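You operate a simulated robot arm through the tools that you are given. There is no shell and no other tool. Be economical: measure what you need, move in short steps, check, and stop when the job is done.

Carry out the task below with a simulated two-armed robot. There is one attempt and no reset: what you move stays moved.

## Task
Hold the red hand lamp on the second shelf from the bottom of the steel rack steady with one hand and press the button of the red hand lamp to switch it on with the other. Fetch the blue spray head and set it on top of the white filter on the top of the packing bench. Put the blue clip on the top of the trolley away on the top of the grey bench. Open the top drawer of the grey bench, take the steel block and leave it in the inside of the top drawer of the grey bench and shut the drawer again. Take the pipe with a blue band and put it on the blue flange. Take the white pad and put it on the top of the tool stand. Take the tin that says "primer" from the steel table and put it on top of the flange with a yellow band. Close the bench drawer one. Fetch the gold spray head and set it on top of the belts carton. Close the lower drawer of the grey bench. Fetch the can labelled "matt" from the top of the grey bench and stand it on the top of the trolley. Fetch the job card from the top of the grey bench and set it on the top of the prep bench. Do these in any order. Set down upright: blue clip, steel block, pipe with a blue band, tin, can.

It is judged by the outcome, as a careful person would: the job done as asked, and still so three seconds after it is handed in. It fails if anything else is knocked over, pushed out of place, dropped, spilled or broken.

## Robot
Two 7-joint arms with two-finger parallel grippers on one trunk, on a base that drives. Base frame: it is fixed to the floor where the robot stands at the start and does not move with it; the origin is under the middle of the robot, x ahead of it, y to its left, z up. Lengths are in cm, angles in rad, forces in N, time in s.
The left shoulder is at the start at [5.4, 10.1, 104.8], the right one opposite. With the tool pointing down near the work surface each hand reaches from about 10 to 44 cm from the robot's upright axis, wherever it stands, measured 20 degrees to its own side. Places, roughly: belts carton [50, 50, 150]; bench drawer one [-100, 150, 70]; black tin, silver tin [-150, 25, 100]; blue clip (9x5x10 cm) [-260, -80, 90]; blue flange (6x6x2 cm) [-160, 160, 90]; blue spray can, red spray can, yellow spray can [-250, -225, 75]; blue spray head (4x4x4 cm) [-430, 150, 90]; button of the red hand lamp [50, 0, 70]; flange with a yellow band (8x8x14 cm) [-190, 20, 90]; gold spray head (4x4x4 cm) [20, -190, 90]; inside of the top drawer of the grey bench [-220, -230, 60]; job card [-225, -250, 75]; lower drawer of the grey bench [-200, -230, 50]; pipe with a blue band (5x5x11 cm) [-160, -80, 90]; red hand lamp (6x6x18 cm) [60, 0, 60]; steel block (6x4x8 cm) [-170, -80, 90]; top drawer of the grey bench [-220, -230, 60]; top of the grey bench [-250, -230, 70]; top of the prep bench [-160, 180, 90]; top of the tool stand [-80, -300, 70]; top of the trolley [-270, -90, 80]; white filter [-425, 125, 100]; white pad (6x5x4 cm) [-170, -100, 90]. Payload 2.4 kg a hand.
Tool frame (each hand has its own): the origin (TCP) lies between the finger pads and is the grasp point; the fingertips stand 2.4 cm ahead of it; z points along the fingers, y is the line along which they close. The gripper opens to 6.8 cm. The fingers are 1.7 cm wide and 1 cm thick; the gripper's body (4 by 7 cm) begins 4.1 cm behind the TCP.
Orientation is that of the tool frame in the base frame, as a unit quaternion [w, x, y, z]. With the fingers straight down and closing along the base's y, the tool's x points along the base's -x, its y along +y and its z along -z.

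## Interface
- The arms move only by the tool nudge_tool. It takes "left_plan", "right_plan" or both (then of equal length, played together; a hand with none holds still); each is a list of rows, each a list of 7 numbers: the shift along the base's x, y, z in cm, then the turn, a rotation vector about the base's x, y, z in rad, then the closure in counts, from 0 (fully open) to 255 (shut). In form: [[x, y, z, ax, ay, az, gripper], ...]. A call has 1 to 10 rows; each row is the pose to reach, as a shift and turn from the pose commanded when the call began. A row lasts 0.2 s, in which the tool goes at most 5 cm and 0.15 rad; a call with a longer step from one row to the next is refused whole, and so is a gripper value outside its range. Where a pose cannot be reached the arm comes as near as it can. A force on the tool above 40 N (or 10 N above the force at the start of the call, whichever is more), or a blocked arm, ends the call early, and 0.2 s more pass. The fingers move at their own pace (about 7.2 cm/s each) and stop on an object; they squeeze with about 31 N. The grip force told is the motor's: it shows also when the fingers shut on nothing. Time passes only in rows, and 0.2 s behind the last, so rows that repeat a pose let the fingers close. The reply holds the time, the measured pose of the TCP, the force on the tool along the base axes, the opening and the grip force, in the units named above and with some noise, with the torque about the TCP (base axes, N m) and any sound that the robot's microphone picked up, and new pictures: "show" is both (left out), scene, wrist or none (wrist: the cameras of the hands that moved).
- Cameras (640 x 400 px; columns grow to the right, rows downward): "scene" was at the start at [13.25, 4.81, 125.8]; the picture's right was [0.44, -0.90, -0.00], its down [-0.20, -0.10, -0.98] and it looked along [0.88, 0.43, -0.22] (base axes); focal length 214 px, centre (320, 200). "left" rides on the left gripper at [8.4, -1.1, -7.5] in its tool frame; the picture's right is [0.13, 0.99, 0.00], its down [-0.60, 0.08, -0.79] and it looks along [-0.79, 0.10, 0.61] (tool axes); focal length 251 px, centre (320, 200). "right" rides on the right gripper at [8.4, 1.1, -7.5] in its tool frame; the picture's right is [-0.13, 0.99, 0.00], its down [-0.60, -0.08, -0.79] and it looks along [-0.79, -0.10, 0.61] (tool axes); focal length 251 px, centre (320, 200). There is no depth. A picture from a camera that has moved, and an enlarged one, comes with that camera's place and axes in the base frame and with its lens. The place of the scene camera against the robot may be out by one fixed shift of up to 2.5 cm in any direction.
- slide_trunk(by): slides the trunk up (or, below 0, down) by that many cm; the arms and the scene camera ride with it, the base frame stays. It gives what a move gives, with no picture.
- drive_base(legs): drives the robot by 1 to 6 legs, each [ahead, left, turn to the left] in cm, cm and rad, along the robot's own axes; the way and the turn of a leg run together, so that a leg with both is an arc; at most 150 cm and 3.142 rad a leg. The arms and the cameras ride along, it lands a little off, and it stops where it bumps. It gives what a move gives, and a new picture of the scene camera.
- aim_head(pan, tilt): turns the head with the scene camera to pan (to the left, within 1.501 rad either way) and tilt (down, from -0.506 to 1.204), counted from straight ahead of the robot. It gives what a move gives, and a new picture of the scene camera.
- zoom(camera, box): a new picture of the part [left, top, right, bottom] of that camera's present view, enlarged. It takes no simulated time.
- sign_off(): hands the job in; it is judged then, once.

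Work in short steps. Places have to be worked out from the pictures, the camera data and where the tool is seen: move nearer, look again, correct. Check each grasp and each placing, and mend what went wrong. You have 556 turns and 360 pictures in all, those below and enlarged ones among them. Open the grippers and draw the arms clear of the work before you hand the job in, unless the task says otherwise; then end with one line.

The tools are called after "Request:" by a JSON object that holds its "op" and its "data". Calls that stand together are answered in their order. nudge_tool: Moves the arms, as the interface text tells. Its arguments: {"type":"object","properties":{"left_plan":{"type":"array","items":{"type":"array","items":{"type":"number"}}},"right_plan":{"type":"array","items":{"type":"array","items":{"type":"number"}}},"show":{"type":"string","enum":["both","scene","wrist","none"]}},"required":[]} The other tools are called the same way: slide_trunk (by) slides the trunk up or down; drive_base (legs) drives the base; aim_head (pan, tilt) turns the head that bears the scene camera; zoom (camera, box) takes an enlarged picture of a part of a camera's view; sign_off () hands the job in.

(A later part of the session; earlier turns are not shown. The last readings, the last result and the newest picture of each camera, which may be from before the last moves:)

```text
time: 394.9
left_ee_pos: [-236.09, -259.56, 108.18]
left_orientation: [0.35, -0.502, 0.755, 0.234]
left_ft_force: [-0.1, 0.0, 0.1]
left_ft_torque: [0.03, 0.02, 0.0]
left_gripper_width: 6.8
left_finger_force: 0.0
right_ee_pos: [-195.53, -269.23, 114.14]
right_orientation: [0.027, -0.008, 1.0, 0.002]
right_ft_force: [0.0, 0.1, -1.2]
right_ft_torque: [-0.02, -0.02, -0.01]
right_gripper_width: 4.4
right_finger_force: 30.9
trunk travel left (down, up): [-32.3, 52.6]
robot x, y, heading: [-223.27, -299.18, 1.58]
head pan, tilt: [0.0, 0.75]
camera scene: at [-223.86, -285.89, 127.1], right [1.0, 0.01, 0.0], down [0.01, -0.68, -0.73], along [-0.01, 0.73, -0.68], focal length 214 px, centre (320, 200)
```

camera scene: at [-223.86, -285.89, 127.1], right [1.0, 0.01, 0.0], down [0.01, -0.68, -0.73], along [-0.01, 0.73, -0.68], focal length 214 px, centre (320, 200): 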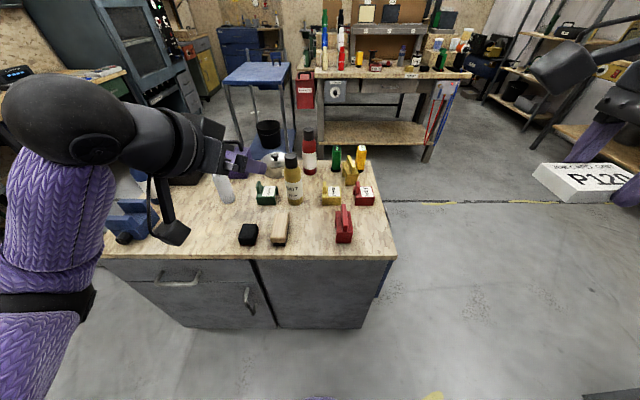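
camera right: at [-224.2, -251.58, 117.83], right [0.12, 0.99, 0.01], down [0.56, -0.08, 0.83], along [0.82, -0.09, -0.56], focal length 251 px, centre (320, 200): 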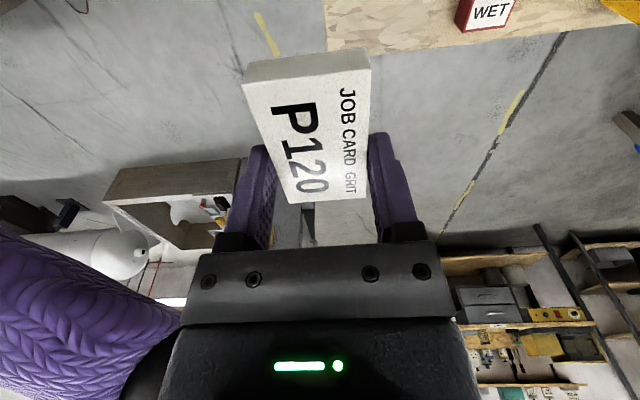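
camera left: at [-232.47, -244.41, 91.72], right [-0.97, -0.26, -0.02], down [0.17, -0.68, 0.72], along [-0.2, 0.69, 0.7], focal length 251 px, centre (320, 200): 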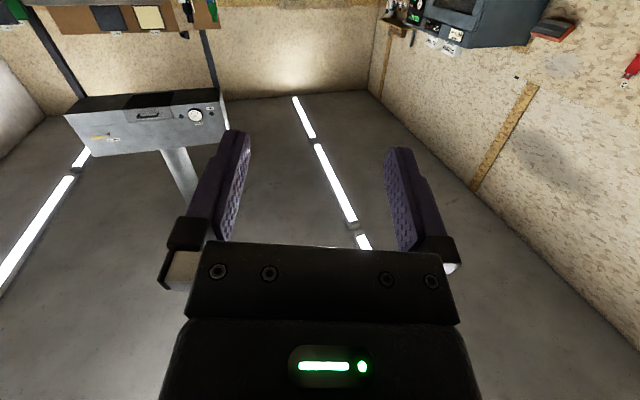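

Request:
{"op": "drive_base", "data": {"legs": [[17, 0, -0.008]]}}

Request:
{"op": "nudge_tool", "data": {"left_plan": [[0.4, 1, -4, 0, 0, 0, 0], [0.8, 2.5, -8, 0, 0, 0, 0], [1.2, 4, -12, 0, 0, 0, 0], [1.5, 5.5, -16, 0, 0, 0, 0], [1.5, 6, -20, 0, 0, 0, 0], [1.5, 6, -20, 0, 0, 0, 0]], "show": "both"}}

```text
time: 396.3
left_ee_pos: [-235.78, -243.24, 108.19]
left_orientation: [0.353, -0.497, 0.758, 0.231]
left_ft_force: [0.7, 0.4, -0.1]
left_ft_torque: [0.02, 0.03, 0.01]
left_gripper_width: 6.81
left_finger_force: 0.1
right_ee_pos: [-195.28, -253.4, 114.02]
right_orientation: [0.029, -0.002, 1.0, 0.002]
right_ft_force: [0.3, -0.7, -0.2]
right_ft_torque: [0.01, 0.02, 0.01]
right_gripper_width: 4.38
right_finger_force: 31.2
trunk travel left (down, up): [-32.3, 52.6]
robot x, y, heading: [-222.95, -283.26, 1.569]
head pan, tilt: [0.0, 0.75]
camera scene: at [-223.74, -269.76, 127.09], right [1.0, 0.0, 0.0], down [0.0, -0.68, -0.73], along [0.0, 0.73, -0.68], focal length 214 px, centre (320, 200)
```

scene: 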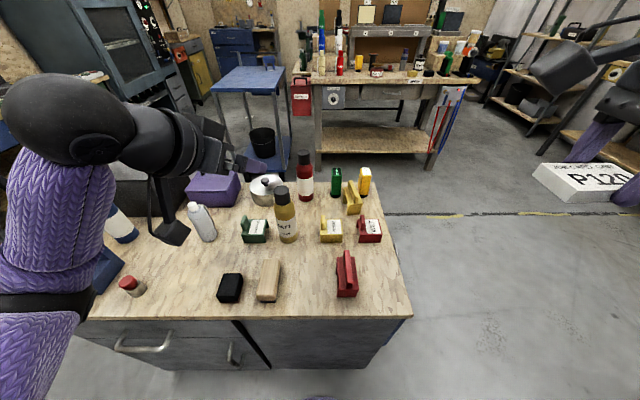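

```text
time: 397.7
left_ee_pos: [-233.98, -236.92, 88.36]
left_orientation: [0.353, -0.496, 0.759, 0.23]
left_ft_force: [0.4, 0.7, -0.8]
left_ft_torque: [-0.04, 0.01, 0.0]
left_gripper_width: 6.78
left_finger_force: 0.1
right_ee_pos: [-195.1, -253.55, 114.08]
right_orientation: [0.028, -0.001, 1.0, 0.002]
right_ft_force: [0.1, 0.1, -0.8]
right_ft_torque: [0.03, 0.03, -0.01]
right_gripper_width: 4.35
right_finger_force: 31.3
trunk travel left (down, up): [-32.3, 52.6]
robot x, y, heading: [-222.99, -283.22, 1.567]
head pan, tilt: [0.0, 0.75]
camera scene: at [-223.74, -269.8, 127.1], right [1.0, 0.0, 0.0], down [0.0, -0.68, -0.73], along [0.0, 0.73, -0.68], focal length 214 px, centre (320, 200)
camera left: at [-237.41, -247.55, 86.8], right [-0.94, 0.32, -0.1], down [-0.16, -0.17, 0.97], along [0.3, 0.93, 0.21], focal length 251 px, centre (320, 200)
```

scene: 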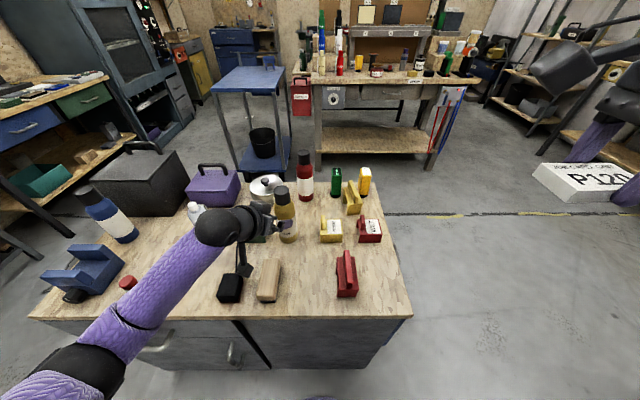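
left: 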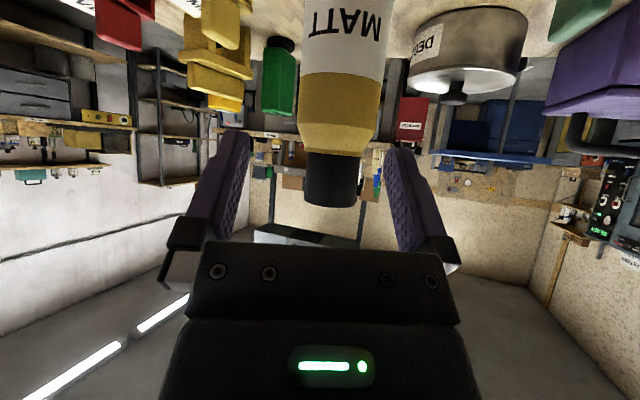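

Adjust laterally toward the can's axis and look again before enclosing it.

Request:
{"op": "nudge_tool", "data": {"left_plan": [[-0.3, 1, -1, 0, 0, 0, 0], [-0.5, 1.9, -2, 0, 0, 0, 0], [-0.5, 1.9, -2, 0, 0, 0, 0]], "show": "wrist"}}

```text
time: 398.5
left_ee_pos: [-234.7, -235.15, 86.15]
left_orientation: [0.353, -0.497, 0.758, 0.231]
left_ft_force: [-0.1, -0.5, 0.3]
left_ft_torque: [0.02, 0.0, -0.04]
left_gripper_width: 6.79
left_finger_force: 0.0
right_ee_pos: [-195.19, -253.57, 114.11]
right_orientation: [0.028, -0.001, 1.0, 0.001]
right_ft_force: [-0.3, -0.3, 0.9]
right_ft_torque: [-0.01, 0.01, 0.0]
right_gripper_width: 4.41
right_finger_force: 30.9
trunk travel left (down, up): [-32.3, 52.6]
robot x, y, heading: [-223.05, -283.2, 1.566]
head pan, tilt: [0.0, 0.75]
camera left: at [-238.16, -245.83, 84.65], right [-0.94, 0.32, -0.1], down [-0.16, -0.17, 0.97], along [0.3, 0.93, 0.21], focal length 251 px, centre (320, 200)
```

left: 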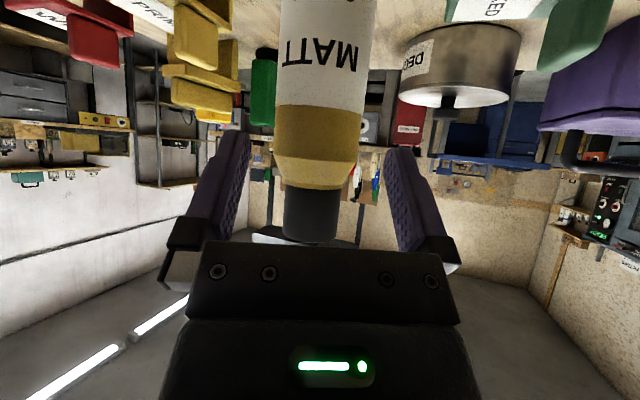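

Centred. Advance and close gently on the body.

Request:
{"op": "nudge_tool", "data": {"left_plan": [[0.6, 1.5, -1.3, 0, 0, 0, 0], [1.3, 3, -2.5, 0, 0, 0, 0], [1.9, 4.3, -3.6, 0, 0, 0, 0], [1.9, 4.3, -3.6, 0, 0, 0, 0]], "show": "wrist"}}

```text
time: 399.5
left_ee_pos: [-232.83, -230.83, 82.57]
left_orientation: [0.354, -0.495, 0.759, 0.231]
left_ft_force: [-0.1, -0.2, 0.3]
left_ft_torque: [0.02, 0.0, 0.01]
left_gripper_width: 6.81
left_finger_force: 0.1
right_ee_pos: [-195.12, -253.28, 114.12]
right_orientation: [0.028, -0.001, 1.0, 0.002]
right_ft_force: [-0.9, -0.1, -0.6]
right_ft_torque: [0.01, -0.01, 0.0]
right_gripper_width: 4.37
right_finger_force: 30.9
trunk travel left (down, up): [-32.3, 52.6]
robot x, y, heading: [-222.84, -283.09, 1.565]
head pan, tilt: [0.0, 0.75]
camera left: at [-236.25, -241.61, 81.12], right [-0.94, 0.32, -0.1], down [-0.16, -0.17, 0.97], along [0.3, 0.93, 0.21], focal length 251 px, centre (320, 200)
```

left: 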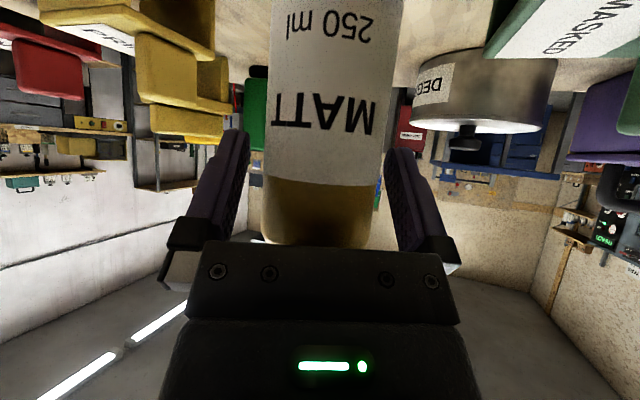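

Request:
{"op": "nudge_tool", "data": {"left_plan": [[0, 0, 0, 0, 0, 0, 30], [0, 0, 0, 0, 0, 0, 70], [0, 0, 0, 0, 0, 0, 140], [0, 0, 0, 0, 0, 0, 255], [0, 0, 0, 0, 0, 0, 255]], "show": "wrist"}}

```text
time: 400.7
left_ee_pos: [-232.83, -230.96, 82.67]
left_orientation: [0.353, -0.497, 0.758, 0.231]
left_ft_force: [-0.9, 1.3, 0.7]
left_ft_torque: [0.07, 0.05, 0.04]
left_gripper_width: 5.46
left_finger_force: 31.1
right_ee_pos: [-195.22, -253.46, 114.1]
right_orientation: [0.028, -0.001, 1.0, 0.002]
right_ft_force: [-0.3, -0.6, 0.0]
right_ft_torque: [0.04, -0.02, 0.01]
right_gripper_width: 4.39
right_finger_force: 31.4
trunk travel left (down, up): [-32.3, 52.6]
robot x, y, heading: [-223.15, -283.32, 1.562]
head pan, tilt: [0.0, 0.75]
camera left: at [-236.27, -241.62, 81.12], right [-0.94, 0.32, -0.1], down [-0.16, -0.17, 0.97], along [0.3, 0.93, 0.21], focal length 251 px, centre (320, 200)
```

left: 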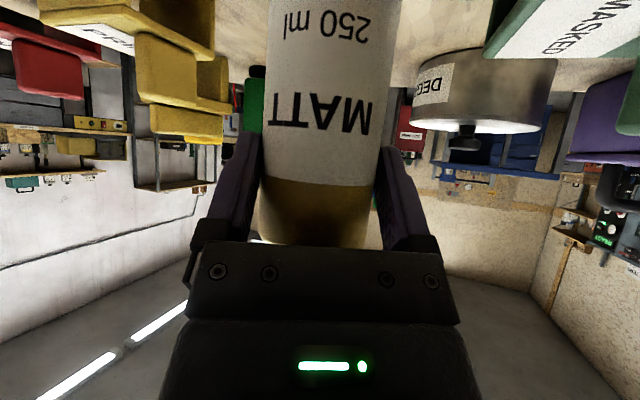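

Body gripped (5.46 cm). Lift straight up and check the can and its cap.

Request:
{"op": "nudge_tool", "data": {"left_plan": [[0, 0, 0.5, 0, 0, 0, 255], [0, 0, 2, 0, 0, 0, 255], [0, 0, 4, 0, 0, 0, 255], [0, 0, 7, 0, 0, 0, 255], [0, 0, 10, 0, 0, 0, 255], [0, 0, 13, 0, 0, 0, 255], [0, 0, 16, 0, 0, 0, 255], [0, 0, 18, 0, 0, 0, 255]], "show": "both"}}

Request:
{"op": "zoom", "data": {"camera": "scene", "box": [200, 120, 380, 270]}}

```text
time: 402.5
left_ee_pos: [-232.75, -231.23, 100.74]
left_orientation: [0.353, -0.496, 0.759, 0.23]
left_ft_force: [-0.3, -0.1, -2.3]
left_ft_torque: [-0.04, 0.01, 0.01]
left_gripper_width: 5.45
left_finger_force: 30.7
right_ee_pos: [-195.26, -253.45, 114.13]
right_orientation: [0.028, -0.003, 1.0, 0.002]
right_ft_force: [-0.6, -0.4, -1.0]
right_ft_torque: [-0.01, -0.04, 0.01]
right_gripper_width: 4.4
right_finger_force: 30.8
trunk travel left (down, up): [-32.3, 52.6]
robot x, y, heading: [-222.99, -283.27, 1.57]
head pan, tilt: [0.0, 0.75]
camera scene: at [-223.74, -269.78, 127.09], right [1.0, 0.0, 0.0], down [0.0, -0.68, -0.73], along [0.0, 0.73, -0.68], focal length 214 px, centre (320, 200)
camera left: at [-236.08, -241.88, 99.26], right [-0.94, 0.32, -0.1], down [-0.16, -0.17, 0.97], along [0.3, 0.93, 0.21], focal length 251 px, centre (320, 200)
```

scene: 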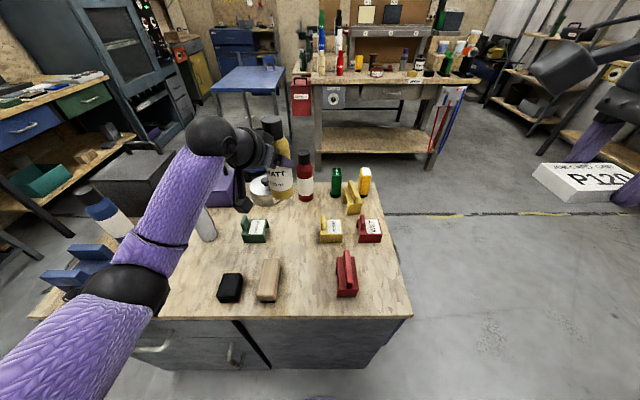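
left: 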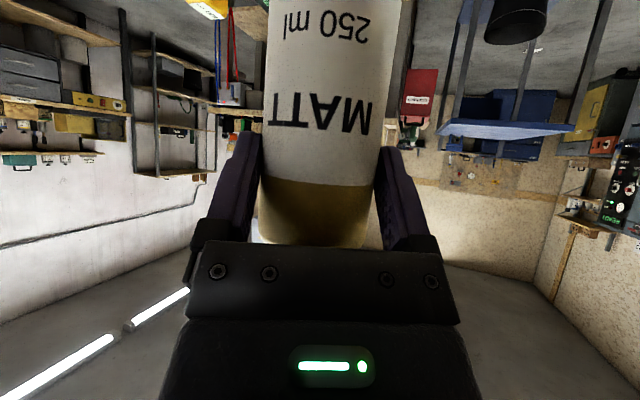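

```text
2.67 times, centred on (290, 195) of scene
camera zoom: at [-223.74, -269.78, 127.09], right [1.0, 0.0, 0.0], down [0.0, -0.68, -0.73], along [0.0, 0.73, -0.68], focal length 572 px, centre (400, 213)
```

zoom: 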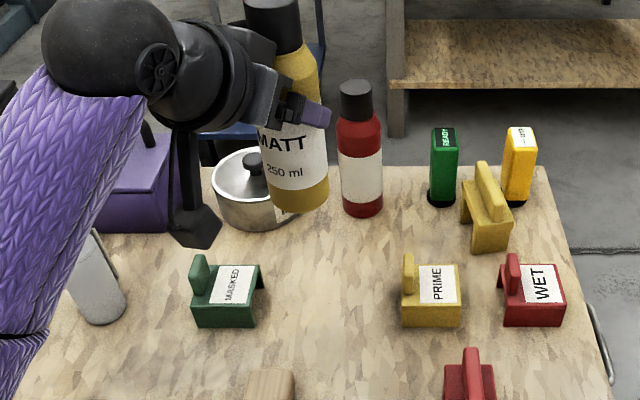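

Can lifted upright, cap still on. Draw it in and drive around to the trolley.

Request:
{"op": "nudge_tool", "data": {"left_plan": [[-0.5, -2, 0.5, 0, 0, 0, 255], [-1, -4, 1, 0, 0, 0, 255], [-1.5, -6, 1.5, 0, 0, 0, 255], [-2, -8, 2, 0, 0, 0, 255], [-2, -9, 2, 0, 0, 0, 255]], "show": "none"}}

Request:
{"op": "drive_base", "data": {"legs": [[-17, 0, 0], [0, -70, 0], [138, 0, 0], [0, 60, 0]]}}

```text
time: 403.7
left_ee_pos: [-234.78, -240.1, 102.53]
left_orientation: [0.354, -0.496, 0.758, 0.231]
left_ft_force: [-0.1, 0.6, -1.9]
left_ft_torque: [-0.04, -0.01, -0.02]
left_gripper_width: 5.46
left_finger_force: 30.8
right_ee_pos: [-195.21, -253.6, 114.2]
right_orientation: [0.028, -0.002, 1.0, 0.002]
right_ft_force: [0.4, 0.7, -0.6]
right_ft_torque: [0.01, 0.03, -0.03]
right_gripper_width: 4.39
right_finger_force: 31.3
trunk travel left (down, up): [-32.3, 52.6]
robot x, y, heading: [-222.9, -283.38, 1.566]
head pan, tilt: [0.0, 0.75]
```

```text
time: 418.1
left_ee_pos: [-218.83, -113.68, 102.67]
left_orientation: [0.358, -0.48, 0.769, 0.223]
left_ft_force: [0.7, 0.7, -1.1]
left_ft_torque: [-0.04, 0.03, 0.01]
left_gripper_width: 5.45
left_finger_force: 31.1
right_ee_pos: [-179.9, -128.89, 114.22]
right_orientation: [0.027, 0.019, 0.999, 0.001]
right_ft_force: [0.5, -0.6, -1.2]
right_ft_torque: [0.03, -0.05, 0.01]
right_gripper_width: 4.38
right_finger_force: 30.9
trunk travel left (down, up): [-32.3, 52.6]
robot x, y, heading: [-208.83, -157.73, 1.527]
head pan, tilt: [0.0, 0.75]
camera scene: at [-209.19, -143.94, 127.09], right [1.0, -0.05, 0.0], down [-0.03, -0.68, -0.73], along [0.03, 0.73, -0.68], focal length 214 px, centre (320, 200)
```

scene: 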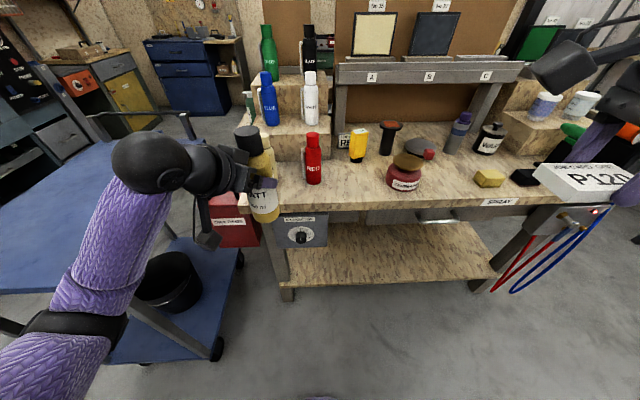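

Trolley is to the left. Look at it before moving further.

Request:
{"op": "aim_head", "data": {"pan": 0.8, "tilt": 0.6}}

```text
time: 419.3
left_ee_pos: [-218.88, -113.93, 102.58]
left_orientation: [0.358, -0.48, 0.769, 0.224]
left_ft_force: [0.2, 0.2, -2.7]
left_ft_torque: [-0.01, 0.03, 0.0]
left_gripper_width: 5.44
left_finger_force: 31.2
right_ee_pos: [-179.9, -128.72, 114.15]
right_orientation: [0.028, 0.019, 0.999, 0.001]
right_ft_force: [-0.5, -0.8, -0.7]
right_ft_torque: [-0.01, 0.02, 0.03]
right_gripper_width: 4.4
right_finger_force: 31.1
trunk travel left (down, up): [-32.3, 52.6]
robot x, y, heading: [-209.24, -157.32, 1.522]
head pan, tilt: [0.799, 0.6]
camera scene: at [-215.59, -145.77, 128.38], right [0.73, 0.68, 0.0], down [0.39, -0.41, -0.82], along [-0.56, 0.6, -0.57], focal length 214 px, centre (320, 200)
```

scene: 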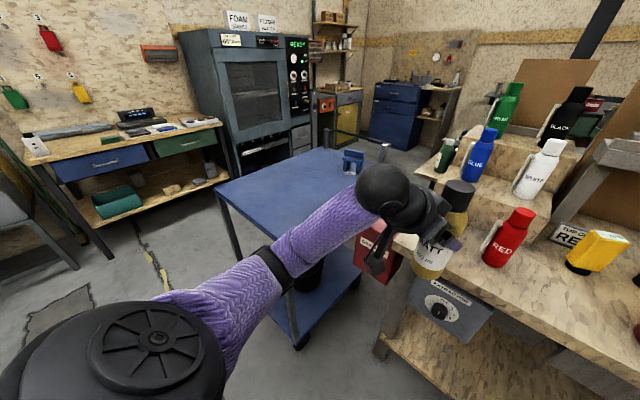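

The blue clip stands at the trolley's far right (≈(-266,-69)). Shift left so the can hangs over the trolley's front area.

Request:
{"op": "drive_base", "data": {"legs": [[0, 0, 0.045], [0, 43, 0]]}}

Request:
{"op": "aim_head", "data": {"pan": 0.1, "tilt": 0.75}}

```text
time: 422.3
left_ee_pos: [-265.27, -114.71, 102.67]
left_orientation: [0.351, -0.504, 0.754, 0.234]
left_ft_force: [-0.4, 0.0, -2.1]
left_ft_torque: [0.0, -0.03, -0.02]
left_gripper_width: 5.47
left_finger_force: 31.5
right_ee_pos: [-225.32, -127.47, 114.21]
right_orientation: [0.028, -0.013, 1.0, 0.002]
right_ft_force: [0.4, 0.5, -0.5]
right_ft_torque: [0.01, -0.03, 0.01]
right_gripper_width: 4.38
right_finger_force: 31.5
trunk travel left (down, up): [-32.3, 52.6]
robot x, y, heading: [-252.52, -157.53, 1.587]
head pan, tilt: [0.799, 0.6]
camera scene: at [-259.88, -146.49, 128.38], right [0.69, 0.73, 0.0], down [0.41, -0.39, -0.82], along [-0.6, 0.57, -0.57], focal length 214 px, centre (320, 200)
```

scene: 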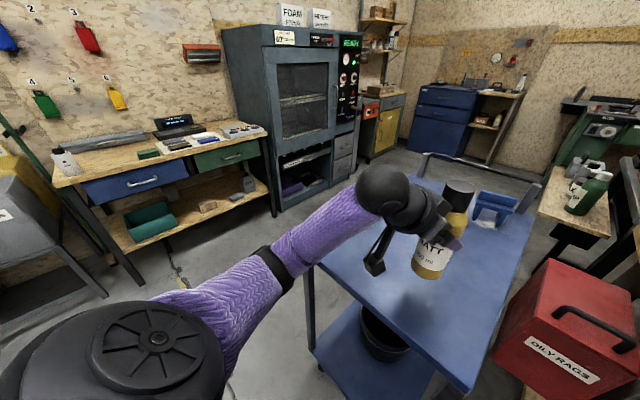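

```text
time: 423.4
left_ee_pos: [-265.18, -114.79, 102.73]
left_orientation: [0.351, -0.503, 0.754, 0.234]
left_ft_force: [0.4, 0.8, -2.2]
left_ft_torque: [-0.02, 0.01, 0.0]
left_gripper_width: 5.48
left_finger_force: 30.7
right_ee_pos: [-225.3, -127.43, 114.18]
right_orientation: [0.028, -0.012, 1.0, 0.002]
right_ft_force: [0.2, 0.1, -0.5]
right_ft_torque: [0.04, 0.02, 0.0]
right_gripper_width: 4.39
right_finger_force: 31.2
trunk travel left (down, up): [-32.3, 52.6]
robot x, y, heading: [-252.71, -157.77, 1.586]
head pan, tilt: [0.099, 0.75]
camera scene: at [-254.38, -144.31, 127.1], right [0.99, 0.12, 0.0], down [0.08, -0.68, -0.73], along [-0.09, 0.73, -0.68], focal length 214 px, centre (320, 200)
```

scene: 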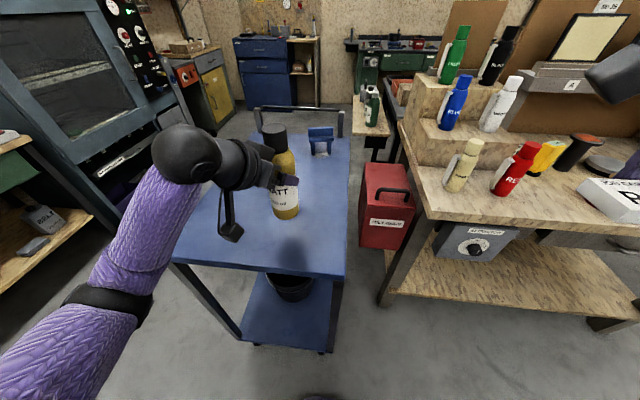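

Trolley top spans x -293…-251, front edge y≈-121. Lower the can here (axis ≈(-265,-114)) until contact.

Request:
{"op": "nudge_tool", "data": {"left_plan": [[0, 0, -3, 0, 0, 0, 255], [0, 0, -6, 0, 0, 0, 255], [0, 0, -8.5, 0, 0, 0, 255], [0, 0, -9.5, 0, 0, 0, 255], [0, 0, -10.2, 0, 0, 0, 255], [0, 0, -10.8, 0, 0, 0, 255]], "show": "scene"}}

```text
time: 424.7
left_ee_pos: [-265.08, -114.58, 92.7]
left_orientation: [0.356, -0.503, 0.751, 0.239]
left_ft_force: [1.3, 3.8, 11.2]
left_ft_torque: [0.75, -0.39, -0.05]
left_gripper_width: 5.44
left_finger_force: 31.0
right_ee_pos: [-225.32, -127.45, 114.11]
right_orientation: [0.028, -0.012, 1.0, 0.004]
right_ft_force: [0.4, 0.5, -0.2]
right_ft_torque: [0.0, 0.01, 0.0]
right_gripper_width: 4.37
right_finger_force: 30.6
trunk travel left (down, up): [-32.3, 52.6]
robot x, y, heading: [-252.79, -157.72, 1.592]
head pan, tilt: [0.099, 0.75]
stopped in row 6 (left hand): the force on the tool passed its limit at 43 N (the readings are from after the stop); the commanded pose is now the measured one
camera scene: at [-254.35, -144.4, 127.08], right [0.99, 0.12, 0.0], down [0.08, -0.68, -0.73], along [-0.09, 0.73, -0.68], focal length 214 px, centre (320, 200)
```

scene: 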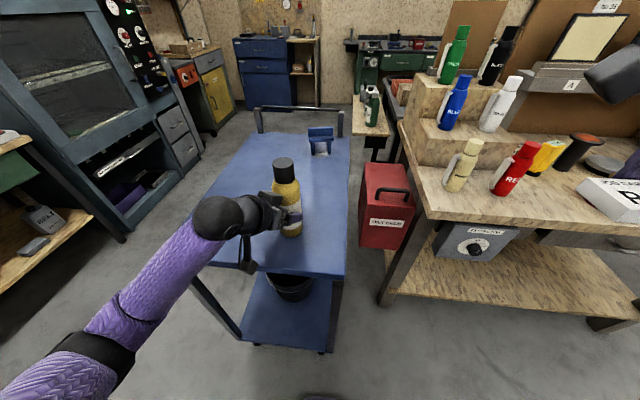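

Contact. Ease, open and back away along the finger axis.

Request:
{"op": "nudge_tool", "data": {"left_plan": [[0, 0, 0.2, 0, 0, 0, 255], [0, 0, 0.2, 0, 0, 0, 170], [0, 0, 0.2, 0, 0, 0, 80], [0, 0, 0.2, 0, 0, 0, 0], [0, 0, 0.2, 0, 0, 0, 0], [-0.8, -1.8, 0.6, 0, 0, 0, 0], [-1.6, -3.6, 1.5, 0, 0, 0, 0], [-2.8, -6.5, 4, 0, 0, 0, 0], [-4, -9, 7, 0, 0, 0, 0]], "show": "both"}}

Request:
{"op": "zoom", "data": {"camera": "scene", "box": [250, 110, 370, 260]}}

```text
time: 426.7
left_ee_pos: [-269.27, -123.02, 99.58]
left_orientation: [0.353, -0.503, 0.752, 0.237]
left_ft_force: [0.1, -0.1, 0.4]
left_ft_torque: [-0.02, -0.02, -0.02]
left_gripper_width: 6.78
left_finger_force: 0.0
left hand out of reach, approached as far as the arm can: row 9
right_ee_pos: [-225.39, -127.45, 114.11]
right_orientation: [0.028, -0.012, 1.0, 0.002]
right_ft_force: [-0.9, -0.2, -0.7]
right_ft_torque: [0.0, 0.04, 0.02]
right_gripper_width: 4.38
right_finger_force: 31.3
trunk travel left (down, up): [-32.3, 52.6]
robot x, y, heading: [-252.72, -157.54, 1.585]
head pan, tilt: [0.099, 0.75]
camera scene: at [-254.39, -144.34, 127.1], right [0.99, 0.12, 0.0], down [0.08, -0.68, -0.73], along [-0.08, 0.73, -0.68], focal length 214 px, centre (320, 200)
camera left: at [-272.38, -133.81, 97.97], right [-0.95, 0.3, -0.1], down [-0.16, -0.18, 0.97], along [0.28, 0.94, 0.22], focal length 251 px, centre (320, 200)
```

scene: 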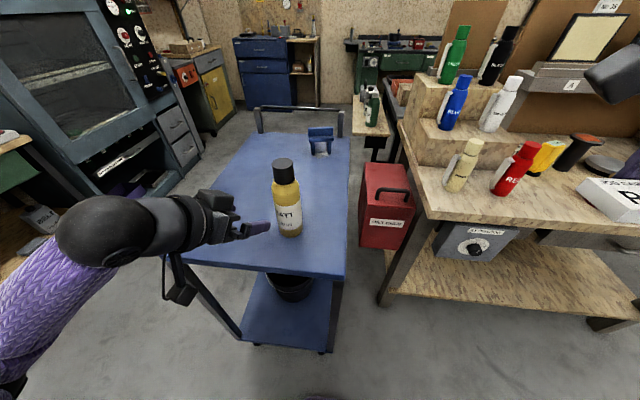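
left: 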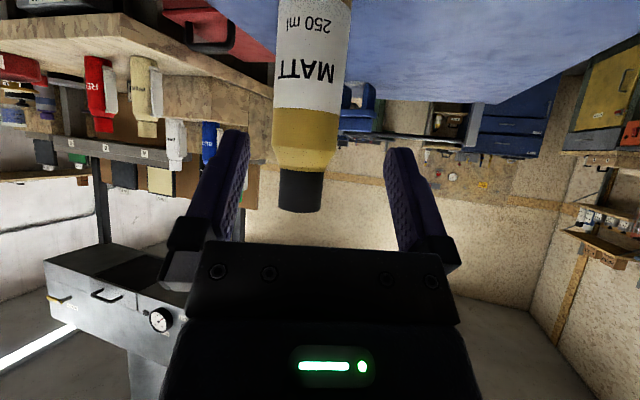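

```text
2.67 times, centred on (310, 185) of scene
camera zoom: at [-254.39, -144.34, 127.1], right [0.99, 0.12, 0.0], down [0.08, -0.68, -0.73], along [-0.08, 0.73, -0.68], focal length 572 px, centre (347, 240)
```

zoom: 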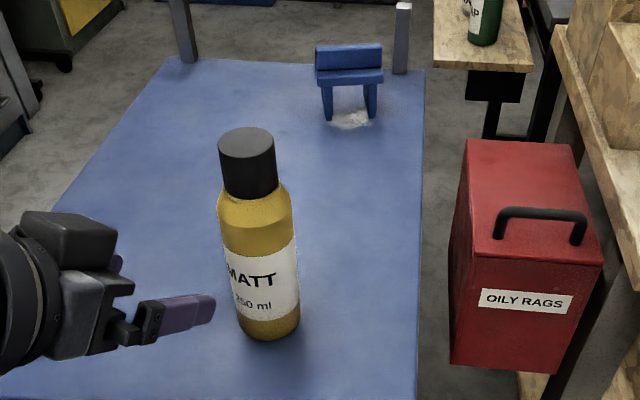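

The MATT can stands on the trolley. The clip (≈(-262,-75)) is out of reach from this side, so I'll go to the trolley's left side. First restore the left hand to its nominal pose and raise the trunk.

Request:
{"op": "nudge_tool", "data": {"left_plan": [[-0.8, -0.3, 1.5, -0.124, 0.023, 0.054, 0], [-1.6, -0.6, 3, -0.248, 0.047, 0.108, 0], [-2.4, -0.9, 4.5, -0.372, 0.07, 0.162, 0], [-3.2, -1.2, 6, -0.496, 0.094, 0.217, 0], [-4, -1.4, 7.5, -0.62, 0.117, 0.271, 0], [-4.8, -1.5, 9, -0.744, 0.141, 0.325, 0], [-5.4, -1.5, 10.5, -0.868, 0.164, 0.379, 0], [-5.4, -1.5, 10.5, -0.868, 0.164, 0.379, 0]], "show": "none"}}

Request:
{"op": "slide_trunk", "data": {"by": 8}}

Request:
{"op": "drive_base", "data": {"legs": [[0, 0, -0.015], [0, 74, 0]]}}

Request:
{"op": "aim_head", "data": {"pan": 0.0, "tilt": 0.5}}

```text
time: 428.5
left_ee_pos: [-274.59, -124.6, 109.84]
left_orientation: [-0.001, 0.713, -0.701, 0.001]
left_ft_force: [-0.3, 0.5, -0.7]
left_ft_torque: [0.02, -0.03, 0.02]
left_gripper_width: 6.79
left_finger_force: 0.0
right_ee_pos: [-225.35, -127.47, 114.13]
right_orientation: [0.027, -0.012, 1.0, 0.001]
right_ft_force: [0.3, 0.6, -0.4]
right_ft_torque: [0.0, -0.01, -0.01]
right_gripper_width: 4.38
right_finger_force: 31.0
trunk travel left (down, up): [-32.3, 52.6]
robot x, y, heading: [-252.58, -157.56, 1.588]
head pan, tilt: [0.099, 0.75]
```

```text
time: 429.6
left_ee_pos: [-274.76, -124.63, 117.93]
left_orientation: [-0.001, 0.712, -0.702, -0.001]
left_ft_force: [-0.7, 0.4, -0.3]
left_ft_torque: [0.0, -0.01, -0.01]
left_gripper_width: 6.83
left_finger_force: 0.2
right_ee_pos: [-225.37, -127.37, 122.02]
right_orientation: [0.029, -0.012, 1.0, 0.002]
right_ft_force: [0.0, -0.7, 0.7]
right_ft_torque: [0.0, -0.01, 0.0]
right_gripper_width: 4.37
right_finger_force: 30.6
trunk travel left (down, up): [-40.3, 44.6]
robot x, y, heading: [-252.37, -157.78, 1.586]
head pan, tilt: [0.099, 0.75]
```

```text
time: 434.1
left_ee_pos: [-349.5, -124.17, 118.0]
left_orientation: [0.001, -0.705, 0.71, 0.0]
left_ft_force: [0.6, 0.1, -0.4]
left_ft_torque: [-0.01, -0.04, -0.02]
left_gripper_width: 6.79
left_finger_force: 0.0
right_ee_pos: [-300.35, -127.92, 122.22]
right_orientation: [0.029, -0.002, 1.0, 0.003]
right_ft_force: [-0.1, -0.7, -1.3]
right_ft_torque: [-0.01, -0.04, 0.03]
right_gripper_width: 4.38
right_finger_force: 30.7
trunk travel left (down, up): [-40.3, 44.6]
robot x, y, heading: [-328.14, -157.67, 1.568]
head pan, tilt: [0.099, 0.75]
camera scene: at [-329.73, -145.54, 135.17], right [1.0, 0.1, 0.0], down [0.07, -0.68, -0.73], along [-0.07, 0.73, -0.68], focal length 214 px, centre (320, 200)
```

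scene: 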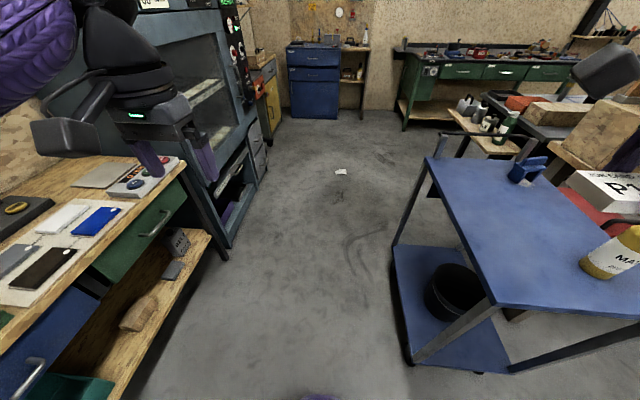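

```text
time: 434.8
left_ee_pos: [-349.48, -124.13, 117.97]
left_orientation: [0.001, -0.705, 0.71, 0.001]
left_ft_force: [0.0, 0.0, 0.3]
left_ft_torque: [0.01, 0.0, -0.02]
left_gripper_width: 6.8
left_finger_force: 0.0
right_ee_pos: [-300.3, -127.85, 122.09]
right_orientation: [0.027, -0.002, 1.0, 0.001]
right_ft_force: [0.6, -0.8, -1.4]
right_ft_torque: [0.0, -0.01, 0.03]
right_gripper_width: 4.38
right_finger_force: 31.2
trunk travel left (down, up): [-40.3, 44.6]
robot x, y, heading: [-328.4, -157.48, 1.568]
head pan, tilt: [0.0, 0.499]
camera scene: at [-328.88, -144.69, 137.36], right [1.0, 0.0, 0.0], down [0.0, -0.48, -0.88], along [0.0, 0.88, -0.48], focal length 214 px, centre (320, 200)
```

scene: 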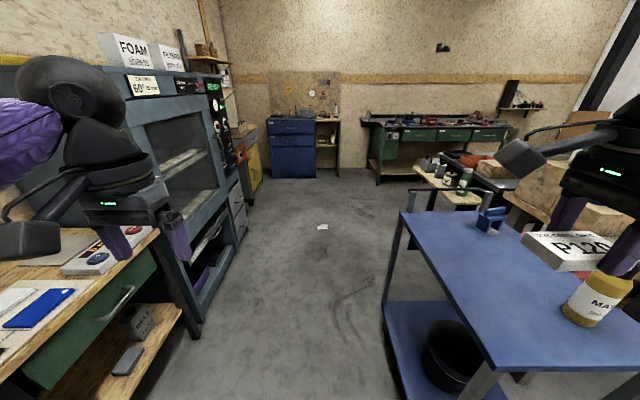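

The corridor left of the trolley is clear. Drive up it to y≈-80 and turn to face the trolley.

Request:
{"op": "drive_base", "data": {"legs": [[76, 0, 0], [0, 0, -1.57]]}}

Request:
{"op": "aim_head", "data": {"pan": 0.0, "tilt": 0.65}}

Request:
{"op": "zoom", "data": {"camera": "scene", "box": [240, 80, 440, 230]}}

```text
time: 442.7
left_ee_pos: [-293.12, -63.24, 117.99]
left_orientation: [0.001, 0.016, 1.0, 0.0]
left_ft_force: [-0.6, 0.3, 0.8]
left_ft_torque: [0.03, -0.01, -0.01]
left_gripper_width: 6.78
left_finger_force: 0.1
right_ee_pos: [-297.99, -112.32, 122.22]
right_orientation: [0.021, 0.714, 0.699, -0.018]
right_ft_force: [0.3, 0.4, -1.0]
right_ft_torque: [0.0, 0.0, -0.05]
right_gripper_width: 4.38
right_finger_force: 31.1
trunk travel left (down, up): [-40.3, 44.6]
robot x, y, heading: [-327.07, -83.66, -0.033]
head pan, tilt: [0.0, 0.499]
camera scene: at [-315.61, -83.47, 137.36], right [-0.03, -1.0, 0.0], down [-0.48, 0.01, -0.88], along [0.88, -0.03, -0.48], focal length 214 px, centre (320, 200)
```

scene: 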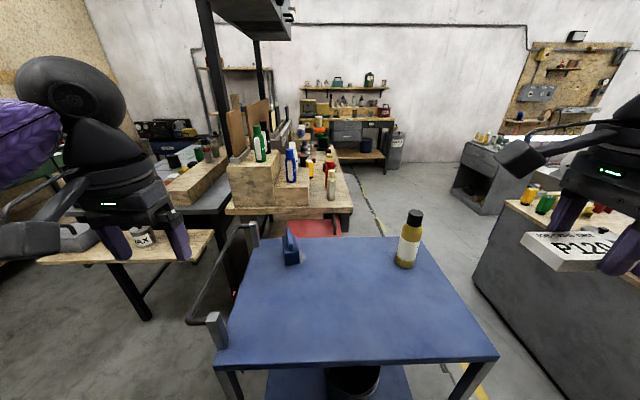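

```text
time: 443.4
left_ee_pos: [-293.2, -63.26, 118.08]
left_orientation: [0.0, 0.016, 1.0, -0.001]
left_ft_force: [-0.5, 0.3, 0.1]
left_ft_torque: [-0.01, -0.01, 0.01]
left_gripper_width: 6.8
left_finger_force: 0.1
right_ee_pos: [-298.06, -112.27, 122.09]
right_orientation: [0.021, 0.715, 0.699, -0.019]
right_ft_force: [0.2, -0.3, -0.5]
right_ft_torque: [-0.01, 0.0, -0.02]
right_gripper_width: 4.36
right_finger_force: 30.9
trunk travel left (down, up): [-40.3, 44.6]
robot x, y, heading: [-326.83, -83.9, -0.03]
head pan, tilt: [0.0, 0.649]
camera scene: at [-316.02, -83.46, 136.03], right [-0.03, -1.0, 0.0], down [-0.6, 0.02, -0.8], along [0.8, -0.02, -0.6], focal length 214 px, centre (320, 200)
```

scene: 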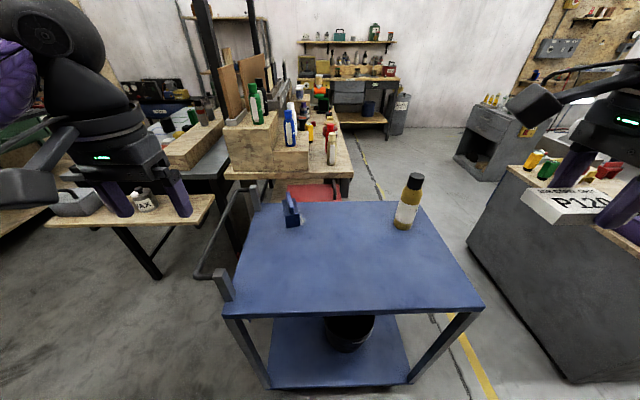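

```text
2.67 times, centred on (340, 155) of scene
camera zoom: at [-316.02, -83.46, 136.03], right [-0.03, -1.0, 0.0], down [-0.6, 0.02, -0.8], along [0.8, -0.02, -0.6], focal length 572 px, centre (267, 320)
```

zoom: 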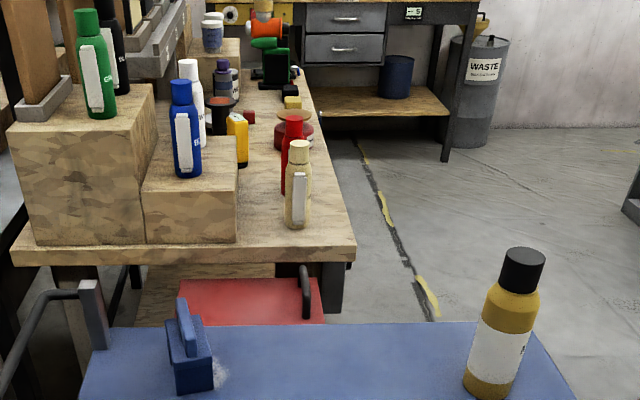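

The clip's near end is at about (-265, -74.5); I'll grip its upright back plate. Fix heading, drive 6 cm closer, lower the trunk, and bring the left hand in pitched 0.7.

Request:
{"op": "drive_base", "data": {"legs": [[0, 0, 0.03], [6, 3, 0]]}}

Request:
{"op": "slide_trunk", "data": {"by": -10}}

Request:
{"op": "nudge_tool", "data": {"left_plan": [[1.5, -1.5, 0, 0, -0.11, 0, 0], [3, -3, 0, 0, -0.22, 0, 0], [4.5, -4.5, 0, 0, -0.33, 0, 0], [6, -6, 0, 0, -0.44, 0, 0], [8, -8, -1, 0, -0.55, 0, 0], [10, -10, -2, 0, -0.66, 0, 0], [12, -12, -3, 0, -0.77, 0, 0], [14, -13.5, -5, 0, -0.87, 0, 0], [14, -13.5, -5, 0, -0.87, 0, 0]], "show": "both"}}

```text
time: 444.7
left_ee_pos: [-287.58, -59.13, 117.95]
left_orientation: [0.0, 0.0, 1.0, -0.001]
left_ft_force: [0.3, 0.2, 0.1]
left_ft_torque: [-0.02, -0.03, 0.0]
left_gripper_width: 6.79
left_finger_force: 0.0
right_ee_pos: [-290.98, -108.47, 122.1]
right_orientation: [0.021, 0.704, 0.71, -0.018]
right_ft_force: [-0.1, -0.7, -0.8]
right_ft_torque: [-0.05, 0.02, -0.03]
right_gripper_width: 4.37
right_finger_force: 30.9
trunk travel left (down, up): [-40.3, 44.6]
robot x, y, heading: [-320.94, -81.3, -0.003]
head pan, tilt: [0.0, 0.649]
camera scene: at [-309.88, -80.06, 136.02], right [0.0, -1.0, 0.0], down [-0.61, 0.0, -0.8], along [0.8, 0.0, -0.61], focal length 214 px, centre (320, 200)
```

scene: 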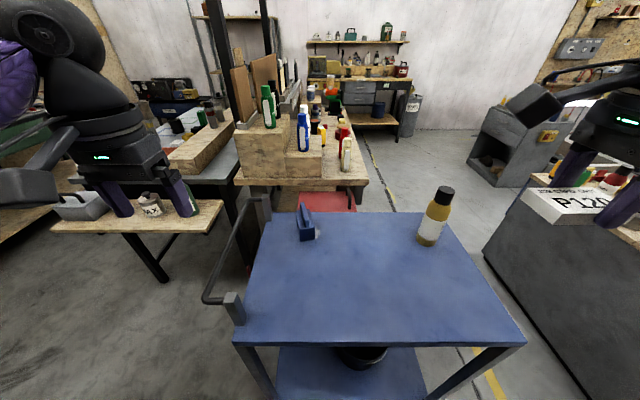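

```text
time: 446.1
left_ee_pos: [-287.69, -59.23, 107.95]
left_orientation: [0.0, 0.001, 1.0, 0.0]
left_ft_force: [0.9, 0.1, -0.8]
left_ft_torque: [-0.01, 0.02, 0.02]
left_gripper_width: 6.79
left_finger_force: 0.1
right_ee_pos: [-291.11, -108.51, 112.16]
right_orientation: [0.021, 0.704, 0.71, -0.018]
right_ft_force: [-0.2, -0.3, -0.1]
right_ft_torque: [-0.02, 0.02, -0.02]
right_gripper_width: 4.38
right_finger_force: 31.1
trunk travel left (down, up): [-30.3, 54.6]
robot x, y, heading: [-321.02, -81.13, 0.001]
head pan, tilt: [0.0, 0.649]
```

```text
time: 448.1
left_ee_pos: [-273.8, -72.67, 103.21]
left_orientation: [0.422, 0.002, 0.907, -0.001]
left_ft_force: [-0.8, 0.3, 0.5]
left_ft_torque: [0.03, 0.0, 0.01]
left_gripper_width: 6.81
left_finger_force: 0.0
right_ee_pos: [-291.22, -108.64, 112.18]
right_orientation: [0.021, 0.704, 0.71, -0.018]
right_ft_force: [0.8, 0.2, -1.1]
right_ft_torque: [0.03, -0.03, 0.01]
right_gripper_width: 4.37
right_finger_force: 31.1
trunk travel left (down, up): [-30.3, 54.6]
robot x, y, heading: [-321.35, -80.45, -0.001]
head pan, tilt: [0.0, 0.649]
camera scene: at [-308.28, -80.11, 125.93], right [0.0, -1.0, 0.0], down [-0.6, 0.0, -0.8], along [0.8, 0.0, -0.6], focal length 214 px, centre (320, 200)
camera left: at [-284.94, -73.87, 101.68], right [-0.08, 0.99, -0.1], down [-0.22, 0.08, 0.97], along [0.97, 0.1, 0.21], focal length 251 px, centre (320, 200)
```

scene: 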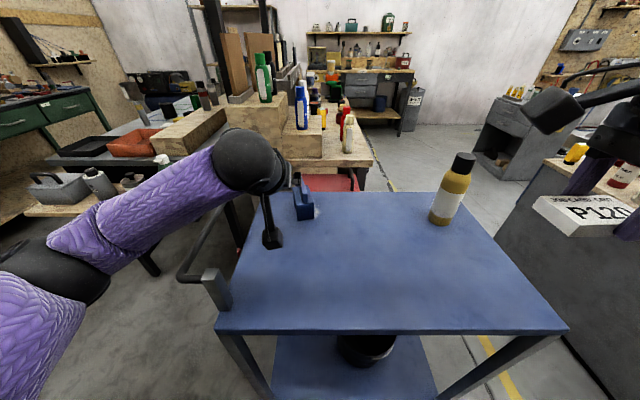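
left: 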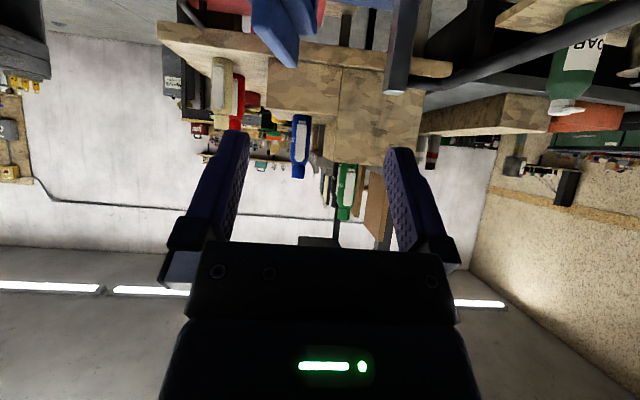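

Request:
{"op": "zoom", "data": {"camera": "left", "box": [200, 0, 360, 100]}}

```text
4.00 times, centred on (280, 50) of left
camera zoom: at [-284.94, -73.87, 101.68], right [-0.08, 0.99, -0.1], down [-0.22, 0.08, 0.97], along [0.97, 0.1, 0.21], focal length 1006 px, centre (480, 800)
```

zoom: 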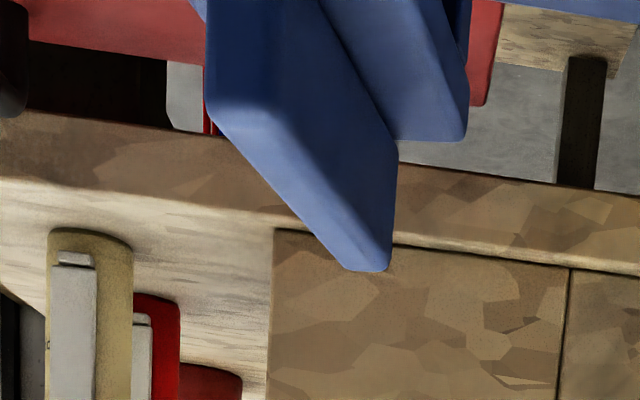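

Plate top runs from (-265.8,-77.1) to (-257.1,-75.2) at z≈94.3, 1.1 cm thick. Move to a stand-off in line with its near end.

Request:
{"op": "nudge_tool", "data": {"left_plan": [[1.2, -1.4, -1.6, 0, 0, 0, 0], [2.4, -2.8, -3.2, 0, 0, 0, 0], [3.5, -4, -4.6, 0, 0, 0.08, 0], [3.5, -4, -4.6, 0, 0, 0.08, 0]], "show": "wrist"}}

```text
time: 449.1
left_ee_pos: [-270.27, -76.62, 98.58]
left_orientation: [0.421, -0.036, 0.906, 0.017]
left_ft_force: [0.3, 0.2, -0.2]
left_ft_torque: [-0.01, 0.03, 0.02]
left_gripper_width: 6.78
left_finger_force: 0.1
right_ee_pos: [-291.12, -108.46, 112.22]
right_orientation: [0.021, 0.704, 0.71, -0.019]
right_ft_force: [-0.3, 0.6, 0.2]
right_ft_torque: [-0.02, -0.02, 0.02]
right_gripper_width: 4.39
right_finger_force: 31.4
trunk travel left (down, up): [-30.3, 54.6]
robot x, y, heading: [-320.93, -80.67, -0.003]
head pan, tilt: [0.0, 0.649]
camera left: at [-281.23, -78.71, 96.92], right [-0.16, 0.98, -0.1], down [-0.22, 0.06, 0.97], along [0.96, 0.18, 0.21], focal length 251 px, centre (320, 200)
```

left: 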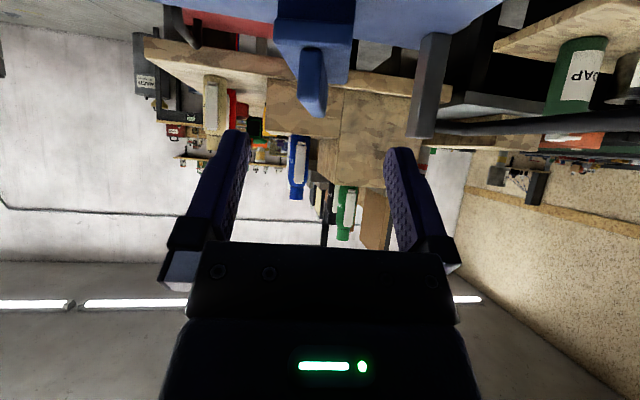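

Request:
{"op": "zoom", "data": {"camera": "left", "box": [250, 0, 380, 130]}}

```text
3.08 times, centred on (315, 65) of left
camera zoom: at [-281.23, -78.71, 96.92], right [-0.16, 0.98, -0.1], down [-0.22, 0.06, 0.97], along [0.96, 0.18, 0.21], focal length 774 px, centre (335, 615)
```

zoom: 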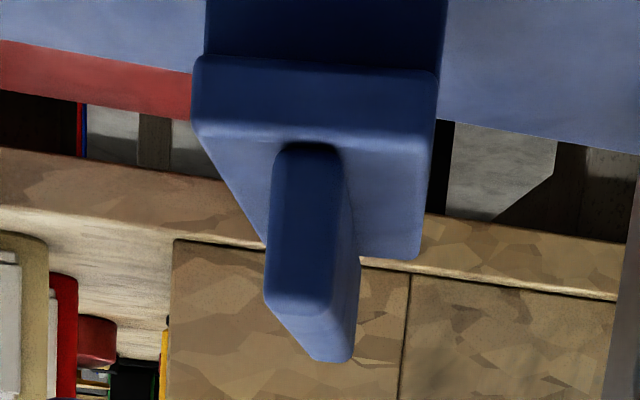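

Clear view: the plate (1.2 cm thick, 2.7 cm tall, top z≈94.5) rises from the seat. Move onto it and close.

Request:
{"op": "nudge_tool", "data": {"left_plan": [[1.6, -0.2, -1.5, 0, 0, 0, 0], [3.3, -0.3, -3.1, 0, 0, 0, 0], [5, -0.2, -4.6, 0, 0, 0, 0], [5, -0.2, -4.6, 0, 0, 0, 0]], "show": "wrist"}}

```text
time: 450.1
left_ee_pos: [-265.07, -77.07, 93.55]
left_orientation: [0.422, -0.035, 0.906, 0.017]
left_ft_force: [0.2, 0.5, 0.4]
left_ft_torque: [-0.02, 0.02, 0.0]
left_gripper_width: 6.81
left_finger_force: 0.1
right_ee_pos: [-291.15, -108.6, 112.15]
right_orientation: [0.021, 0.703, 0.71, -0.019]
right_ft_force: [0.4, -0.1, -0.6]
right_ft_torque: [0.02, 0.0, 0.0]
right_gripper_width: 4.38
right_finger_force: 31.1
trunk travel left (down, up): [-30.3, 54.6]
robot x, y, heading: [-320.84, -80.28, 0.003]
head pan, tilt: [0.0, 0.649]
camera left: at [-276.02, -79.04, 92.13], right [-0.16, 0.98, -0.1], down [-0.22, 0.06, 0.97], along [0.96, 0.18, 0.21], focal length 251 px, centre (320, 200)
```

left: 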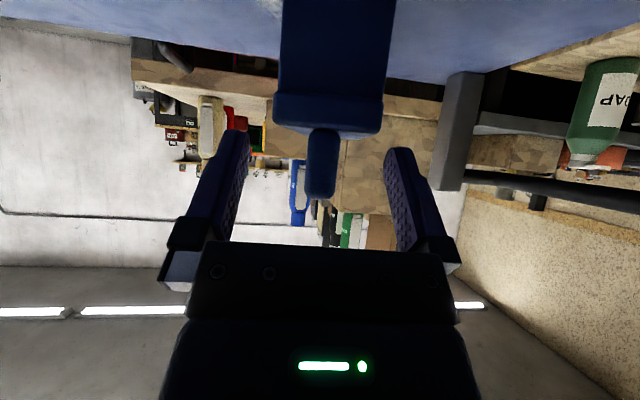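

Request:
{"op": "nudge_tool", "data": {"left_plan": [[0, 0, 0, 0, 0, 0, 100], [0, 0, 0, 0, 0, 0, 180], [0, 0, 0, 0, 0, 0, 255], [0, 0, 0, 0, 0, 0, 255], [0, 0, 0, 0, 0, 0, 255]], "show": "wrist"}}

```text
time: 451.3
left_ee_pos: [-265.02, -77.06, 93.63]
left_orientation: [0.421, -0.036, 0.906, 0.017]
left_ft_force: [0.0, 0.6, 0.6]
left_ft_torque: [-0.01, 0.06, -0.01]
left_gripper_width: 1.38
left_finger_force: 30.7
right_ee_pos: [-291.14, -108.49, 112.21]
right_orientation: [0.021, 0.704, 0.71, -0.018]
right_ft_force: [0.6, 0.2, -0.2]
right_ft_torque: [0.01, 0.0, 0.01]
right_gripper_width: 4.38
right_finger_force: 31.4
trunk travel left (down, up): [-30.3, 54.6]
robot x, y, heading: [-321.08, -80.51, 0.002]
head pan, tilt: [0.0, 0.649]
camera left: at [-276.04, -79.02, 92.15], right [-0.16, 0.98, -0.1], down [-0.22, 0.06, 0.97], along [0.96, 0.18, 0.21], focal length 251 px, centre (320, 200)
```

left: 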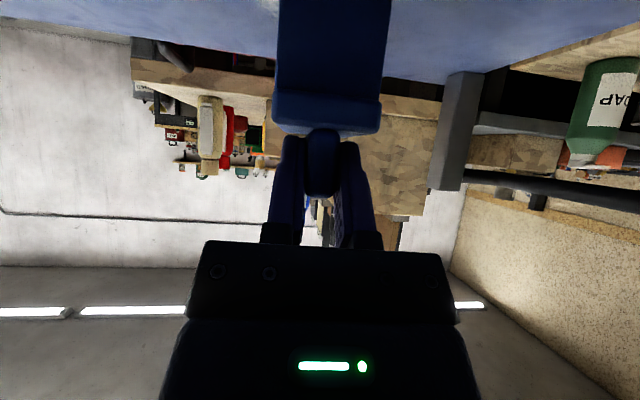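

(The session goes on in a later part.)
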